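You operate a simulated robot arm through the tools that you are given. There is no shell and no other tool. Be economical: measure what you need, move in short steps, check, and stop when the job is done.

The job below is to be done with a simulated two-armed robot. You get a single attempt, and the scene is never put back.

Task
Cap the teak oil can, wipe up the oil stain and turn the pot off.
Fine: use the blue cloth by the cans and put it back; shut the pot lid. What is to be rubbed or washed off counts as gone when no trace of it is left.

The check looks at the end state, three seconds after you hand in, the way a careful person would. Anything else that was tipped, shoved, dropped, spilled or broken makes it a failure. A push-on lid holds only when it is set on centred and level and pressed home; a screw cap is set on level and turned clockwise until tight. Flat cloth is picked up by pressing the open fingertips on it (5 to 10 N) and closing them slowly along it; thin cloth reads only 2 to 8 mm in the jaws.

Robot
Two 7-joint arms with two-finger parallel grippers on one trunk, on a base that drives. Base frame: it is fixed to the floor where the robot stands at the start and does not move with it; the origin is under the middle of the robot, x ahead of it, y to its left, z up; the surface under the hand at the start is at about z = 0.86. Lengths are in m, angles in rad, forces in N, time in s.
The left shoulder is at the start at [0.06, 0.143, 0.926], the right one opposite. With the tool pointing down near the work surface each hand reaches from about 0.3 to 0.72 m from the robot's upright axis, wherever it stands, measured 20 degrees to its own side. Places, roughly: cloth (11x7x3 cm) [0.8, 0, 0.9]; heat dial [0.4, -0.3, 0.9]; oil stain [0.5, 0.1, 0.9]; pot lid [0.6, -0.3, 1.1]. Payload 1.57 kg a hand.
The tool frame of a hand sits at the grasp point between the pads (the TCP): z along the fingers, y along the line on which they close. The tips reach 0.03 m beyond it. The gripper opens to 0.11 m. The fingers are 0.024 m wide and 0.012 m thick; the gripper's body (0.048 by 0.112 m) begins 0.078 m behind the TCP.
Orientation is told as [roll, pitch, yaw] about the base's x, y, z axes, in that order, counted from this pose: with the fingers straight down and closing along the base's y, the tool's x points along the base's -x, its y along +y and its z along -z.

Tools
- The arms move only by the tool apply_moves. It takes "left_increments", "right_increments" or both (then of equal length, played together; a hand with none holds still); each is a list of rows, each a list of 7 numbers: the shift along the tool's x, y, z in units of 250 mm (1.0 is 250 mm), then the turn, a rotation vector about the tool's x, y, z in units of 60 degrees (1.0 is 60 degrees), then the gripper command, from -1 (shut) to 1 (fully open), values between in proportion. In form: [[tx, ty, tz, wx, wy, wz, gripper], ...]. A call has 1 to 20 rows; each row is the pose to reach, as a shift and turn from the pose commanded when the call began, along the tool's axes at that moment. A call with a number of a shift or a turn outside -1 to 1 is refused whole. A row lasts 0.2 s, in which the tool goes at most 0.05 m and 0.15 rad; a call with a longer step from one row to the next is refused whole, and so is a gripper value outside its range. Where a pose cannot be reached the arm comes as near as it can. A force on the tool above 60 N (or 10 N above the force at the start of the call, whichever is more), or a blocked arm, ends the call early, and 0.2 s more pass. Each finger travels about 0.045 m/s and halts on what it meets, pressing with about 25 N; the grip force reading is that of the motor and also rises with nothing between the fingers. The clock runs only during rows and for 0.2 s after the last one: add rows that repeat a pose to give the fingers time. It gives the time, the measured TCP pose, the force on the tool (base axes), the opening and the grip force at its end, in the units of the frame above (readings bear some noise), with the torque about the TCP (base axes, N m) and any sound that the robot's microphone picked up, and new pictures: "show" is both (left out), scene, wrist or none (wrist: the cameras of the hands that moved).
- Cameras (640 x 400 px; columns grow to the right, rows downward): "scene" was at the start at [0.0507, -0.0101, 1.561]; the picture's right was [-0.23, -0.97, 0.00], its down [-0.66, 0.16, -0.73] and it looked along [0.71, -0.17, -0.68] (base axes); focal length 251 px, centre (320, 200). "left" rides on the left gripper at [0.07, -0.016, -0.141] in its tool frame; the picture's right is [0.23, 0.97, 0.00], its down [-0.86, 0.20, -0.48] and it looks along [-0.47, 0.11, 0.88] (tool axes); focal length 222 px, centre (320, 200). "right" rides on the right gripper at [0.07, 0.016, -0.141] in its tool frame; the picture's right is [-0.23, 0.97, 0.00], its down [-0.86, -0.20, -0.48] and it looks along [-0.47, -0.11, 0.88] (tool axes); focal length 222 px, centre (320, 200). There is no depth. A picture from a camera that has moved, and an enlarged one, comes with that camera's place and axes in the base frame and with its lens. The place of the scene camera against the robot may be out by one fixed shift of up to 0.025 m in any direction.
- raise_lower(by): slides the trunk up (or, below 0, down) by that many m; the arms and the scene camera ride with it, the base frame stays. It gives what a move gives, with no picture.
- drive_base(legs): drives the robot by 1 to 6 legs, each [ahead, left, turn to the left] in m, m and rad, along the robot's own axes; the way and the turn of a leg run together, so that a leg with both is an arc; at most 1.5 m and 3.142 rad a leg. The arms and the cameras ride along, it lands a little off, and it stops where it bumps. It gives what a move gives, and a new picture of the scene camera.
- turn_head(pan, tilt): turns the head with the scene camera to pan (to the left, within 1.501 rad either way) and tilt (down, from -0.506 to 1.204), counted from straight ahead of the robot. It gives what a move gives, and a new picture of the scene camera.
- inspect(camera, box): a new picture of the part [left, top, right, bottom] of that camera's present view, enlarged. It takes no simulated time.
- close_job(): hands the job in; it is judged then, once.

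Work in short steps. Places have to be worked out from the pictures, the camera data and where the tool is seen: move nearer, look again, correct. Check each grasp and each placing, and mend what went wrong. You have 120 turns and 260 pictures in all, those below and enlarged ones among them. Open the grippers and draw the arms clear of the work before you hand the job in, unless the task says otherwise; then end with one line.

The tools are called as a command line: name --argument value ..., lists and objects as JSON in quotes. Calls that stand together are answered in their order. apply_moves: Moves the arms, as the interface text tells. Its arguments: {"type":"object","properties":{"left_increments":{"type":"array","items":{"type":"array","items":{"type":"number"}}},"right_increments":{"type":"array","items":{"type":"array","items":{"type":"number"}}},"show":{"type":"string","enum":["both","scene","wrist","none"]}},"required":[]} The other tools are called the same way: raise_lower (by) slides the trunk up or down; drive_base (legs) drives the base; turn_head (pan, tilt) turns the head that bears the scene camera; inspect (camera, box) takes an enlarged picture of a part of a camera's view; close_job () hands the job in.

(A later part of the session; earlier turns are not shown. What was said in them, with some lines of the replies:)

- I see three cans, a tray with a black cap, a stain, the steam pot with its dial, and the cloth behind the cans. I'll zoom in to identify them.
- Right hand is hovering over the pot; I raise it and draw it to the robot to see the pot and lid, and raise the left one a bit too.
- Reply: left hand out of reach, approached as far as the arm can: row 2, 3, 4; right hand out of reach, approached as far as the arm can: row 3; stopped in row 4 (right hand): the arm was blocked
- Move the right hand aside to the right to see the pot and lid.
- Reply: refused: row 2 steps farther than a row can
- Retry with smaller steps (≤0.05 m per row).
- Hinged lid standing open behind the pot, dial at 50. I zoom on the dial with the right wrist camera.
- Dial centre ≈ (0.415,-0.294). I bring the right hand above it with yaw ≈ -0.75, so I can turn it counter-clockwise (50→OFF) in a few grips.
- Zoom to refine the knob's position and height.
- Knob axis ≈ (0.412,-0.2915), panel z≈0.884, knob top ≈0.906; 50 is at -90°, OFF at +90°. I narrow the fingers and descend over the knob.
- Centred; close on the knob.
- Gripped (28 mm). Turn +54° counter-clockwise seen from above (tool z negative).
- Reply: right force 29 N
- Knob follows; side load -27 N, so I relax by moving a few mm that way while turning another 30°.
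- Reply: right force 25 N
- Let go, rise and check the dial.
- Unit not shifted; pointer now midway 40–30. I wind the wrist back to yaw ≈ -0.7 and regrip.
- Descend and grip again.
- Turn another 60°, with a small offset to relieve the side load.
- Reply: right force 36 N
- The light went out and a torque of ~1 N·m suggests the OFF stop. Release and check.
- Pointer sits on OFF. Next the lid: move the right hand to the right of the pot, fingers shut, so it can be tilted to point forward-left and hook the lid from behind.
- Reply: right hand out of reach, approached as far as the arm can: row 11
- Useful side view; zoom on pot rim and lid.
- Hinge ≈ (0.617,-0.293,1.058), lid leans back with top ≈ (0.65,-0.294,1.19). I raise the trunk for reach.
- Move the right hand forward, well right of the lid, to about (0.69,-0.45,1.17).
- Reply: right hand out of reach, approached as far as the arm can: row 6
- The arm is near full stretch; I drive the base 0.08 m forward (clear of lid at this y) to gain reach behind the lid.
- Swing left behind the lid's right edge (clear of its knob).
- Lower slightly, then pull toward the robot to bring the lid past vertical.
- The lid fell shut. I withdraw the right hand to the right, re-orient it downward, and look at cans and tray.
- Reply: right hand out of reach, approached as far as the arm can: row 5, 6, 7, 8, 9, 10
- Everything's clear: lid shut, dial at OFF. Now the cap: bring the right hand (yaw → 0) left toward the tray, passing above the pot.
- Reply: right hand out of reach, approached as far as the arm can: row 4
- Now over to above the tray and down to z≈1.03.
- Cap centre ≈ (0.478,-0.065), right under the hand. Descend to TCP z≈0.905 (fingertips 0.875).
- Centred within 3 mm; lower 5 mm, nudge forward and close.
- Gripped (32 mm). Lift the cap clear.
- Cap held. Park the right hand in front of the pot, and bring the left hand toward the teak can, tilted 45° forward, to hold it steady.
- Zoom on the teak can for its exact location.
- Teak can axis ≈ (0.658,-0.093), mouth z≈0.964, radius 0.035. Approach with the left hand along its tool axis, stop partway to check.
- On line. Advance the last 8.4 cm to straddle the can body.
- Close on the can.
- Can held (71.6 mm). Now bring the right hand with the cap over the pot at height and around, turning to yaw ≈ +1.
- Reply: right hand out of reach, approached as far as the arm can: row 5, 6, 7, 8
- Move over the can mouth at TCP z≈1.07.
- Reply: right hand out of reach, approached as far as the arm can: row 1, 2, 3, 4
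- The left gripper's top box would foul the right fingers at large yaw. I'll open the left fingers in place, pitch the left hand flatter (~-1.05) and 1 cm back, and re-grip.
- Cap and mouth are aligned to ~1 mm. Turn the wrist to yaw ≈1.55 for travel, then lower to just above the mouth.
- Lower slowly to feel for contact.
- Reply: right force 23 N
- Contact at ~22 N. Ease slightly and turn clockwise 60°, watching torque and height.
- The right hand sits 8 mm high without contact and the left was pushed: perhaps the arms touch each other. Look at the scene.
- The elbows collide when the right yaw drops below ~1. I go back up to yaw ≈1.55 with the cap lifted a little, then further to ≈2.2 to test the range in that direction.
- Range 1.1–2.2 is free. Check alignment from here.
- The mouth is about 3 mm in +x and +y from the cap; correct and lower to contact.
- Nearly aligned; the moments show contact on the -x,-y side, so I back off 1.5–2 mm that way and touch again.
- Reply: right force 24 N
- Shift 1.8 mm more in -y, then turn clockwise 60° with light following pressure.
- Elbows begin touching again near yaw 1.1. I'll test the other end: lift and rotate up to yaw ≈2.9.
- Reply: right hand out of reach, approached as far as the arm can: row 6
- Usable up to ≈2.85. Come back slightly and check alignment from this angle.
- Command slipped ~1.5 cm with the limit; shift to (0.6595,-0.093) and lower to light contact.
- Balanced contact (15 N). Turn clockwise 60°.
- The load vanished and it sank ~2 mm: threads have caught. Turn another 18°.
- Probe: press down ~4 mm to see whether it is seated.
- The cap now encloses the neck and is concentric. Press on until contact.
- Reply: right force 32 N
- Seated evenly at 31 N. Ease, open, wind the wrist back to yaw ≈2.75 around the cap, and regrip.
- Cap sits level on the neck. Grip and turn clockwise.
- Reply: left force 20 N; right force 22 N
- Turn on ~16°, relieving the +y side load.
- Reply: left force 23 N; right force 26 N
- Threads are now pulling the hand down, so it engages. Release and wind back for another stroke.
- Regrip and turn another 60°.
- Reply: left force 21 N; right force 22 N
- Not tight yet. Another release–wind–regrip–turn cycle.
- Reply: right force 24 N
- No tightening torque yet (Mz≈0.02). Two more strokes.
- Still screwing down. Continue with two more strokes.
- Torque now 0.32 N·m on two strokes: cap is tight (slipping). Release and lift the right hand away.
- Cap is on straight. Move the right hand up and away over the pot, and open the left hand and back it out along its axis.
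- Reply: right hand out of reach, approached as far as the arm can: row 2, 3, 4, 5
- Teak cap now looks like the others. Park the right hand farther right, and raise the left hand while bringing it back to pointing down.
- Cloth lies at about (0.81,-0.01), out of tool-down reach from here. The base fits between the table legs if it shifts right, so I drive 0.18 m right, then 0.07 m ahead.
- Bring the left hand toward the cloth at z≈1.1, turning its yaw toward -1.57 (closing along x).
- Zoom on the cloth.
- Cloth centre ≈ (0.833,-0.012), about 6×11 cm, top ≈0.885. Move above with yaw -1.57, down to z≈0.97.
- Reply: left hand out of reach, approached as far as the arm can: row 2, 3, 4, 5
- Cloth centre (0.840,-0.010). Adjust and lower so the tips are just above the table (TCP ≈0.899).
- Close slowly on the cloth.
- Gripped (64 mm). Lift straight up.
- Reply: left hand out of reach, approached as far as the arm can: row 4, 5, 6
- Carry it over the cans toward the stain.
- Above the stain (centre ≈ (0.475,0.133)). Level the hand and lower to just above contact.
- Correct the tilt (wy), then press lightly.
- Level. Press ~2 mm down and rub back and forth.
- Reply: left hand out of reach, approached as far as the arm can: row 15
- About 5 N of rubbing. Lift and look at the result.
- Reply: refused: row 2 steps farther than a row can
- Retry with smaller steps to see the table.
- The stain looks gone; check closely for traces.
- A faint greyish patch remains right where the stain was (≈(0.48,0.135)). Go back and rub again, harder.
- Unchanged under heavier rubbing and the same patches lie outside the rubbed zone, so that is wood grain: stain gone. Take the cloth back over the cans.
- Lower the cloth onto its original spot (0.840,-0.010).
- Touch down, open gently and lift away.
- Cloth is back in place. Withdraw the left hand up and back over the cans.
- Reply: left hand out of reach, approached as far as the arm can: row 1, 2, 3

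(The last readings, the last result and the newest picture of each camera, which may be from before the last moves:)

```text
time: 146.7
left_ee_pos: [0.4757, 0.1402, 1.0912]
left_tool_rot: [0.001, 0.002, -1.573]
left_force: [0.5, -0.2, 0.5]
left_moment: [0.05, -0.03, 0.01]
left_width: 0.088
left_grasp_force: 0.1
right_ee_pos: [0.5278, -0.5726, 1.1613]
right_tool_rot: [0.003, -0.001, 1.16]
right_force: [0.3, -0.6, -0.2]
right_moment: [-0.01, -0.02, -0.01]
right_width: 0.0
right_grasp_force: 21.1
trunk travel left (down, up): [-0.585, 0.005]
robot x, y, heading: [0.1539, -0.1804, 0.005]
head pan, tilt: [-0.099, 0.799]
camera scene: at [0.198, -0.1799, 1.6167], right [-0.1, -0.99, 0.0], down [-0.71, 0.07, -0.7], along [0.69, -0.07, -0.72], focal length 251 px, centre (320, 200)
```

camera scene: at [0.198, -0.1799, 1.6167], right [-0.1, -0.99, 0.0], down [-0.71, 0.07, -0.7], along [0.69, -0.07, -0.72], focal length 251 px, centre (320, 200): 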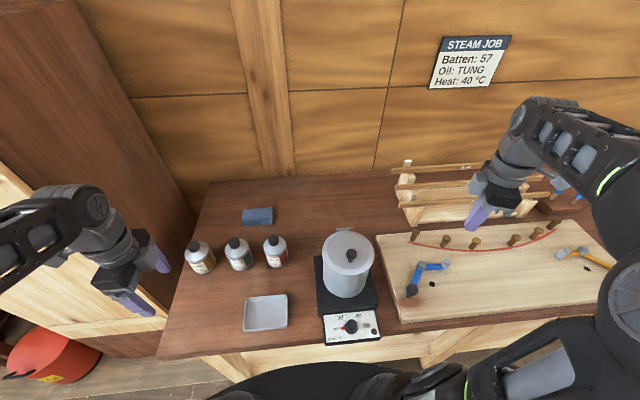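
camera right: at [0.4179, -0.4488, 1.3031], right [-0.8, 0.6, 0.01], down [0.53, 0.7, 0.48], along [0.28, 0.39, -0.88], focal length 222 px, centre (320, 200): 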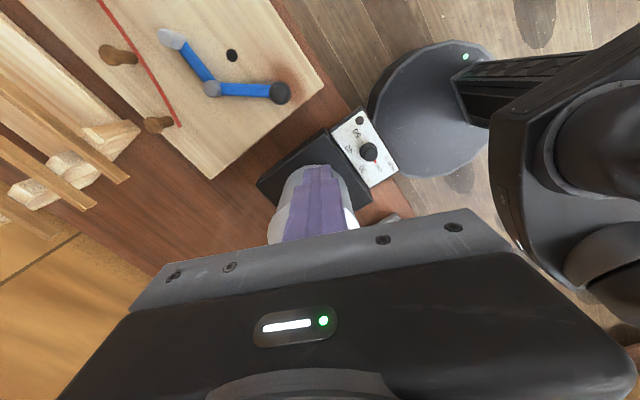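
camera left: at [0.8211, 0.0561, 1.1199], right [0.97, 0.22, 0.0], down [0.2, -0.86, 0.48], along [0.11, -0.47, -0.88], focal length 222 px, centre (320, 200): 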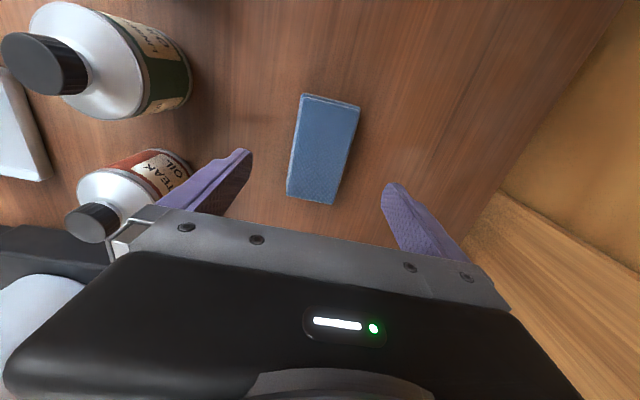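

Check all details: cans, cloth, lid, dial and stain spot.

inspect --camera "scene" --box '[150, 190, 310, 350]'

inspect --camera "scene" --box '[300, 210, 420, 350]'

inspect --camera "scene" --box '[225, 195, 295, 275]'

inspect --camera "left" --box '[220, 20, 440, 220]'

```text
2.50 times, centred on (230, 270) of scene
camera zoom: at [0.198, -0.1799, 1.6167], right [-0.1, -0.99, 0.0], down [-0.71, 0.07, -0.7], along [0.69, -0.07, -0.72], focal length 628 px, centre (545, 25)
```

zoom: 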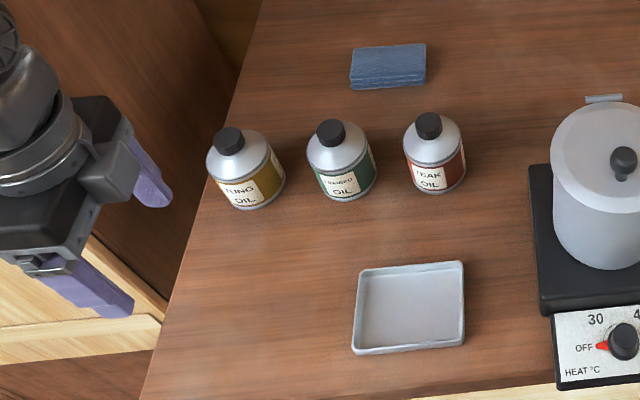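

```text
2.86 times, centred on (360, 280) of scene
camera zoom: at [0.198, -0.1799, 1.6167], right [-0.1, -0.99, 0.0], down [-0.71, 0.07, -0.7], along [0.69, -0.07, -0.72], focal length 718 px, centre (206, -29)
```

zoom: 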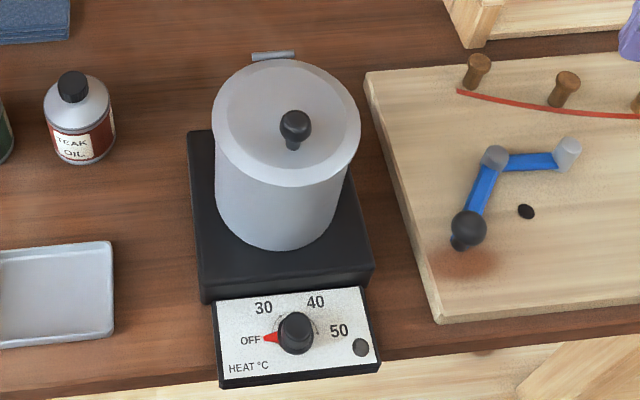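

```text
5.00 times, centred on (260, 235) of scene
camera zoom: at [0.198, -0.1799, 1.6167], right [-0.1, -0.99, 0.0], down [-0.71, 0.07, -0.7], along [0.69, -0.07, -0.72], focal length 1257 px, centre (620, 25)
```

zoom: 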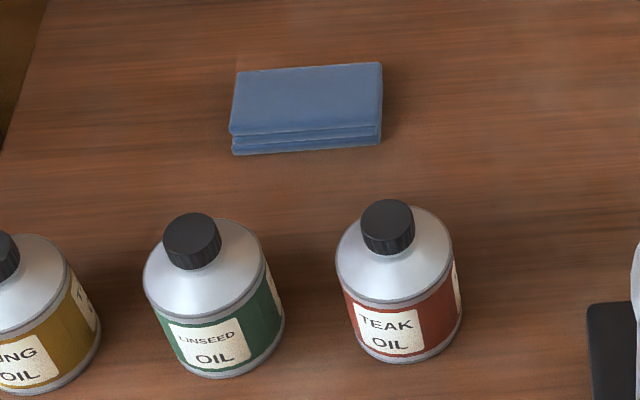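

```text
2.00 times, centred on (330, 120) of left
camera zoom: at [0.4585, 0.21, 1.2315], right [0.97, 0.23, 0.0], down [0.2, -0.86, 0.48], along [0.11, -0.47, -0.88], focal length 444 px, centre (300, 360)
```

zoom: 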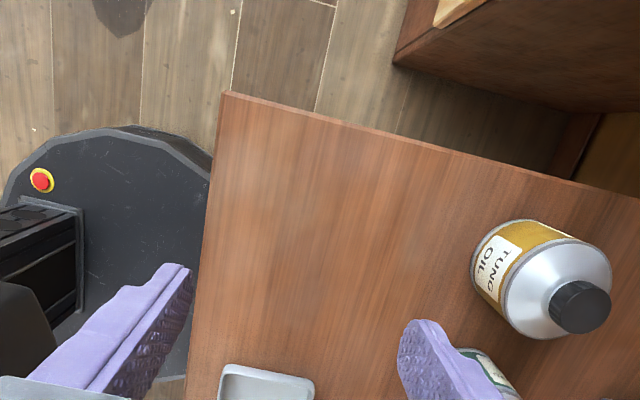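

Everything is in order: cap seated like its neighbours, stain gone, cloth back, lid shut, dial on OFF. Open the right gripper and back the robot away.

apply_moves --right_increments '[[0, 0, 0, 0, 0, 0, 0], [0, 0, 0, 0, 0, 0, 1], [0, 0, 0, 0, 0, 0, 1], [0, 0, 0, 0, 0, 0, 1], [0, 0, 0, 0, 0, 0, 1], [0, 0, 0, 0, 0, 0, 1]]' --left_increments '[[0, 0, 0, 0, 0, 0, 1], [0, 0, 0, 0, 0, 0, 1], [0, 0, 0, 0, 0, 0, 1], [0, 0, 0, 0, 0, 0, 1], [0, 0, 0, 0, 0, 0, 1], [0, 0, 0, 0, 0, 0, 1]]' --show "none"

drive_base --legs '[[-0.25, 0, 0]]'

```text
time: 148.1
left_ee_pos: [0.4773, 0.1385, 1.0909]
left_tool_rot: [-0.003, 0.001, -1.572]
left_force: [-1.1, 0.0, -0.2]
left_moment: [0.0, 0.02, 0.0]
left_width: 0.1099
left_grasp_force: 0.0
right_ee_pos: [0.5282, -0.5734, 1.1602]
right_tool_rot: [0.005, -0.001, 1.16]
right_force: [-0.6, 0.6, 0.2]
right_moment: [-0.02, -0.03, 0.0]
right_width: 0.1099
right_grasp_force: 0.1
trunk travel left (down, up): [-0.585, 0.005]
robot x, y, heading: [0.1469, -0.1832, -0.0]
head pan, tilt: [-0.099, 0.799]
```

```text
time: 149.9
left_ee_pos: [0.2242, 0.139, 1.0914]
left_tool_rot: [0.0, -0.001, -1.571]
left_force: [-0.8, -0.9, 0.7]
left_moment: [0.0, -0.04, 0.02]
left_width: 0.1104
left_grasp_force: 0.0
right_ee_pos: [0.2771, -0.5734, 1.1609]
right_tool_rot: [0.005, -0.005, 1.163]
right_force: [0.8, -0.8, 1.2]
right_moment: [0.01, -0.08, -0.03]
right_width: 0.11
right_grasp_force: 0.0
trunk travel left (down, up): [-0.585, 0.005]
robot x, y, heading: [-0.1001, -0.1813, -0.001]
head pan, tilt: [-0.099, 0.799]
camera scene: at [-0.0525, -0.1803, 1.6167], right [-0.1, -1.0, 0.0], down [-0.71, 0.07, -0.7], along [0.69, -0.07, -0.72], focal length 251 px, centre (320, 200)
```

scene: 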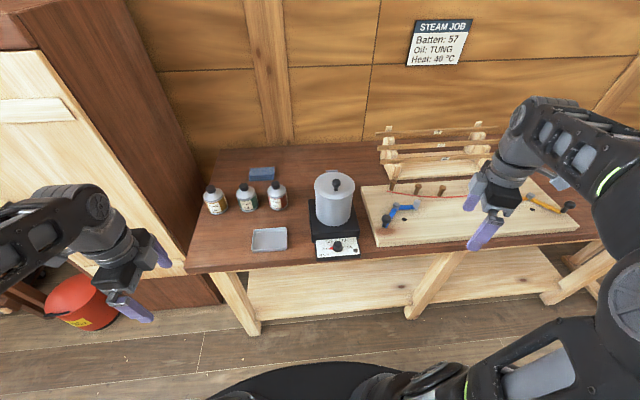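

All is done and the arms are clear, so I hand the job in.

close_job

```text
The job is handed in.
```

The teak oil can is capped, the oil stain is wiped up, the blue cloth is back by the cans, the pot lid is shut and the dial is on OFF.
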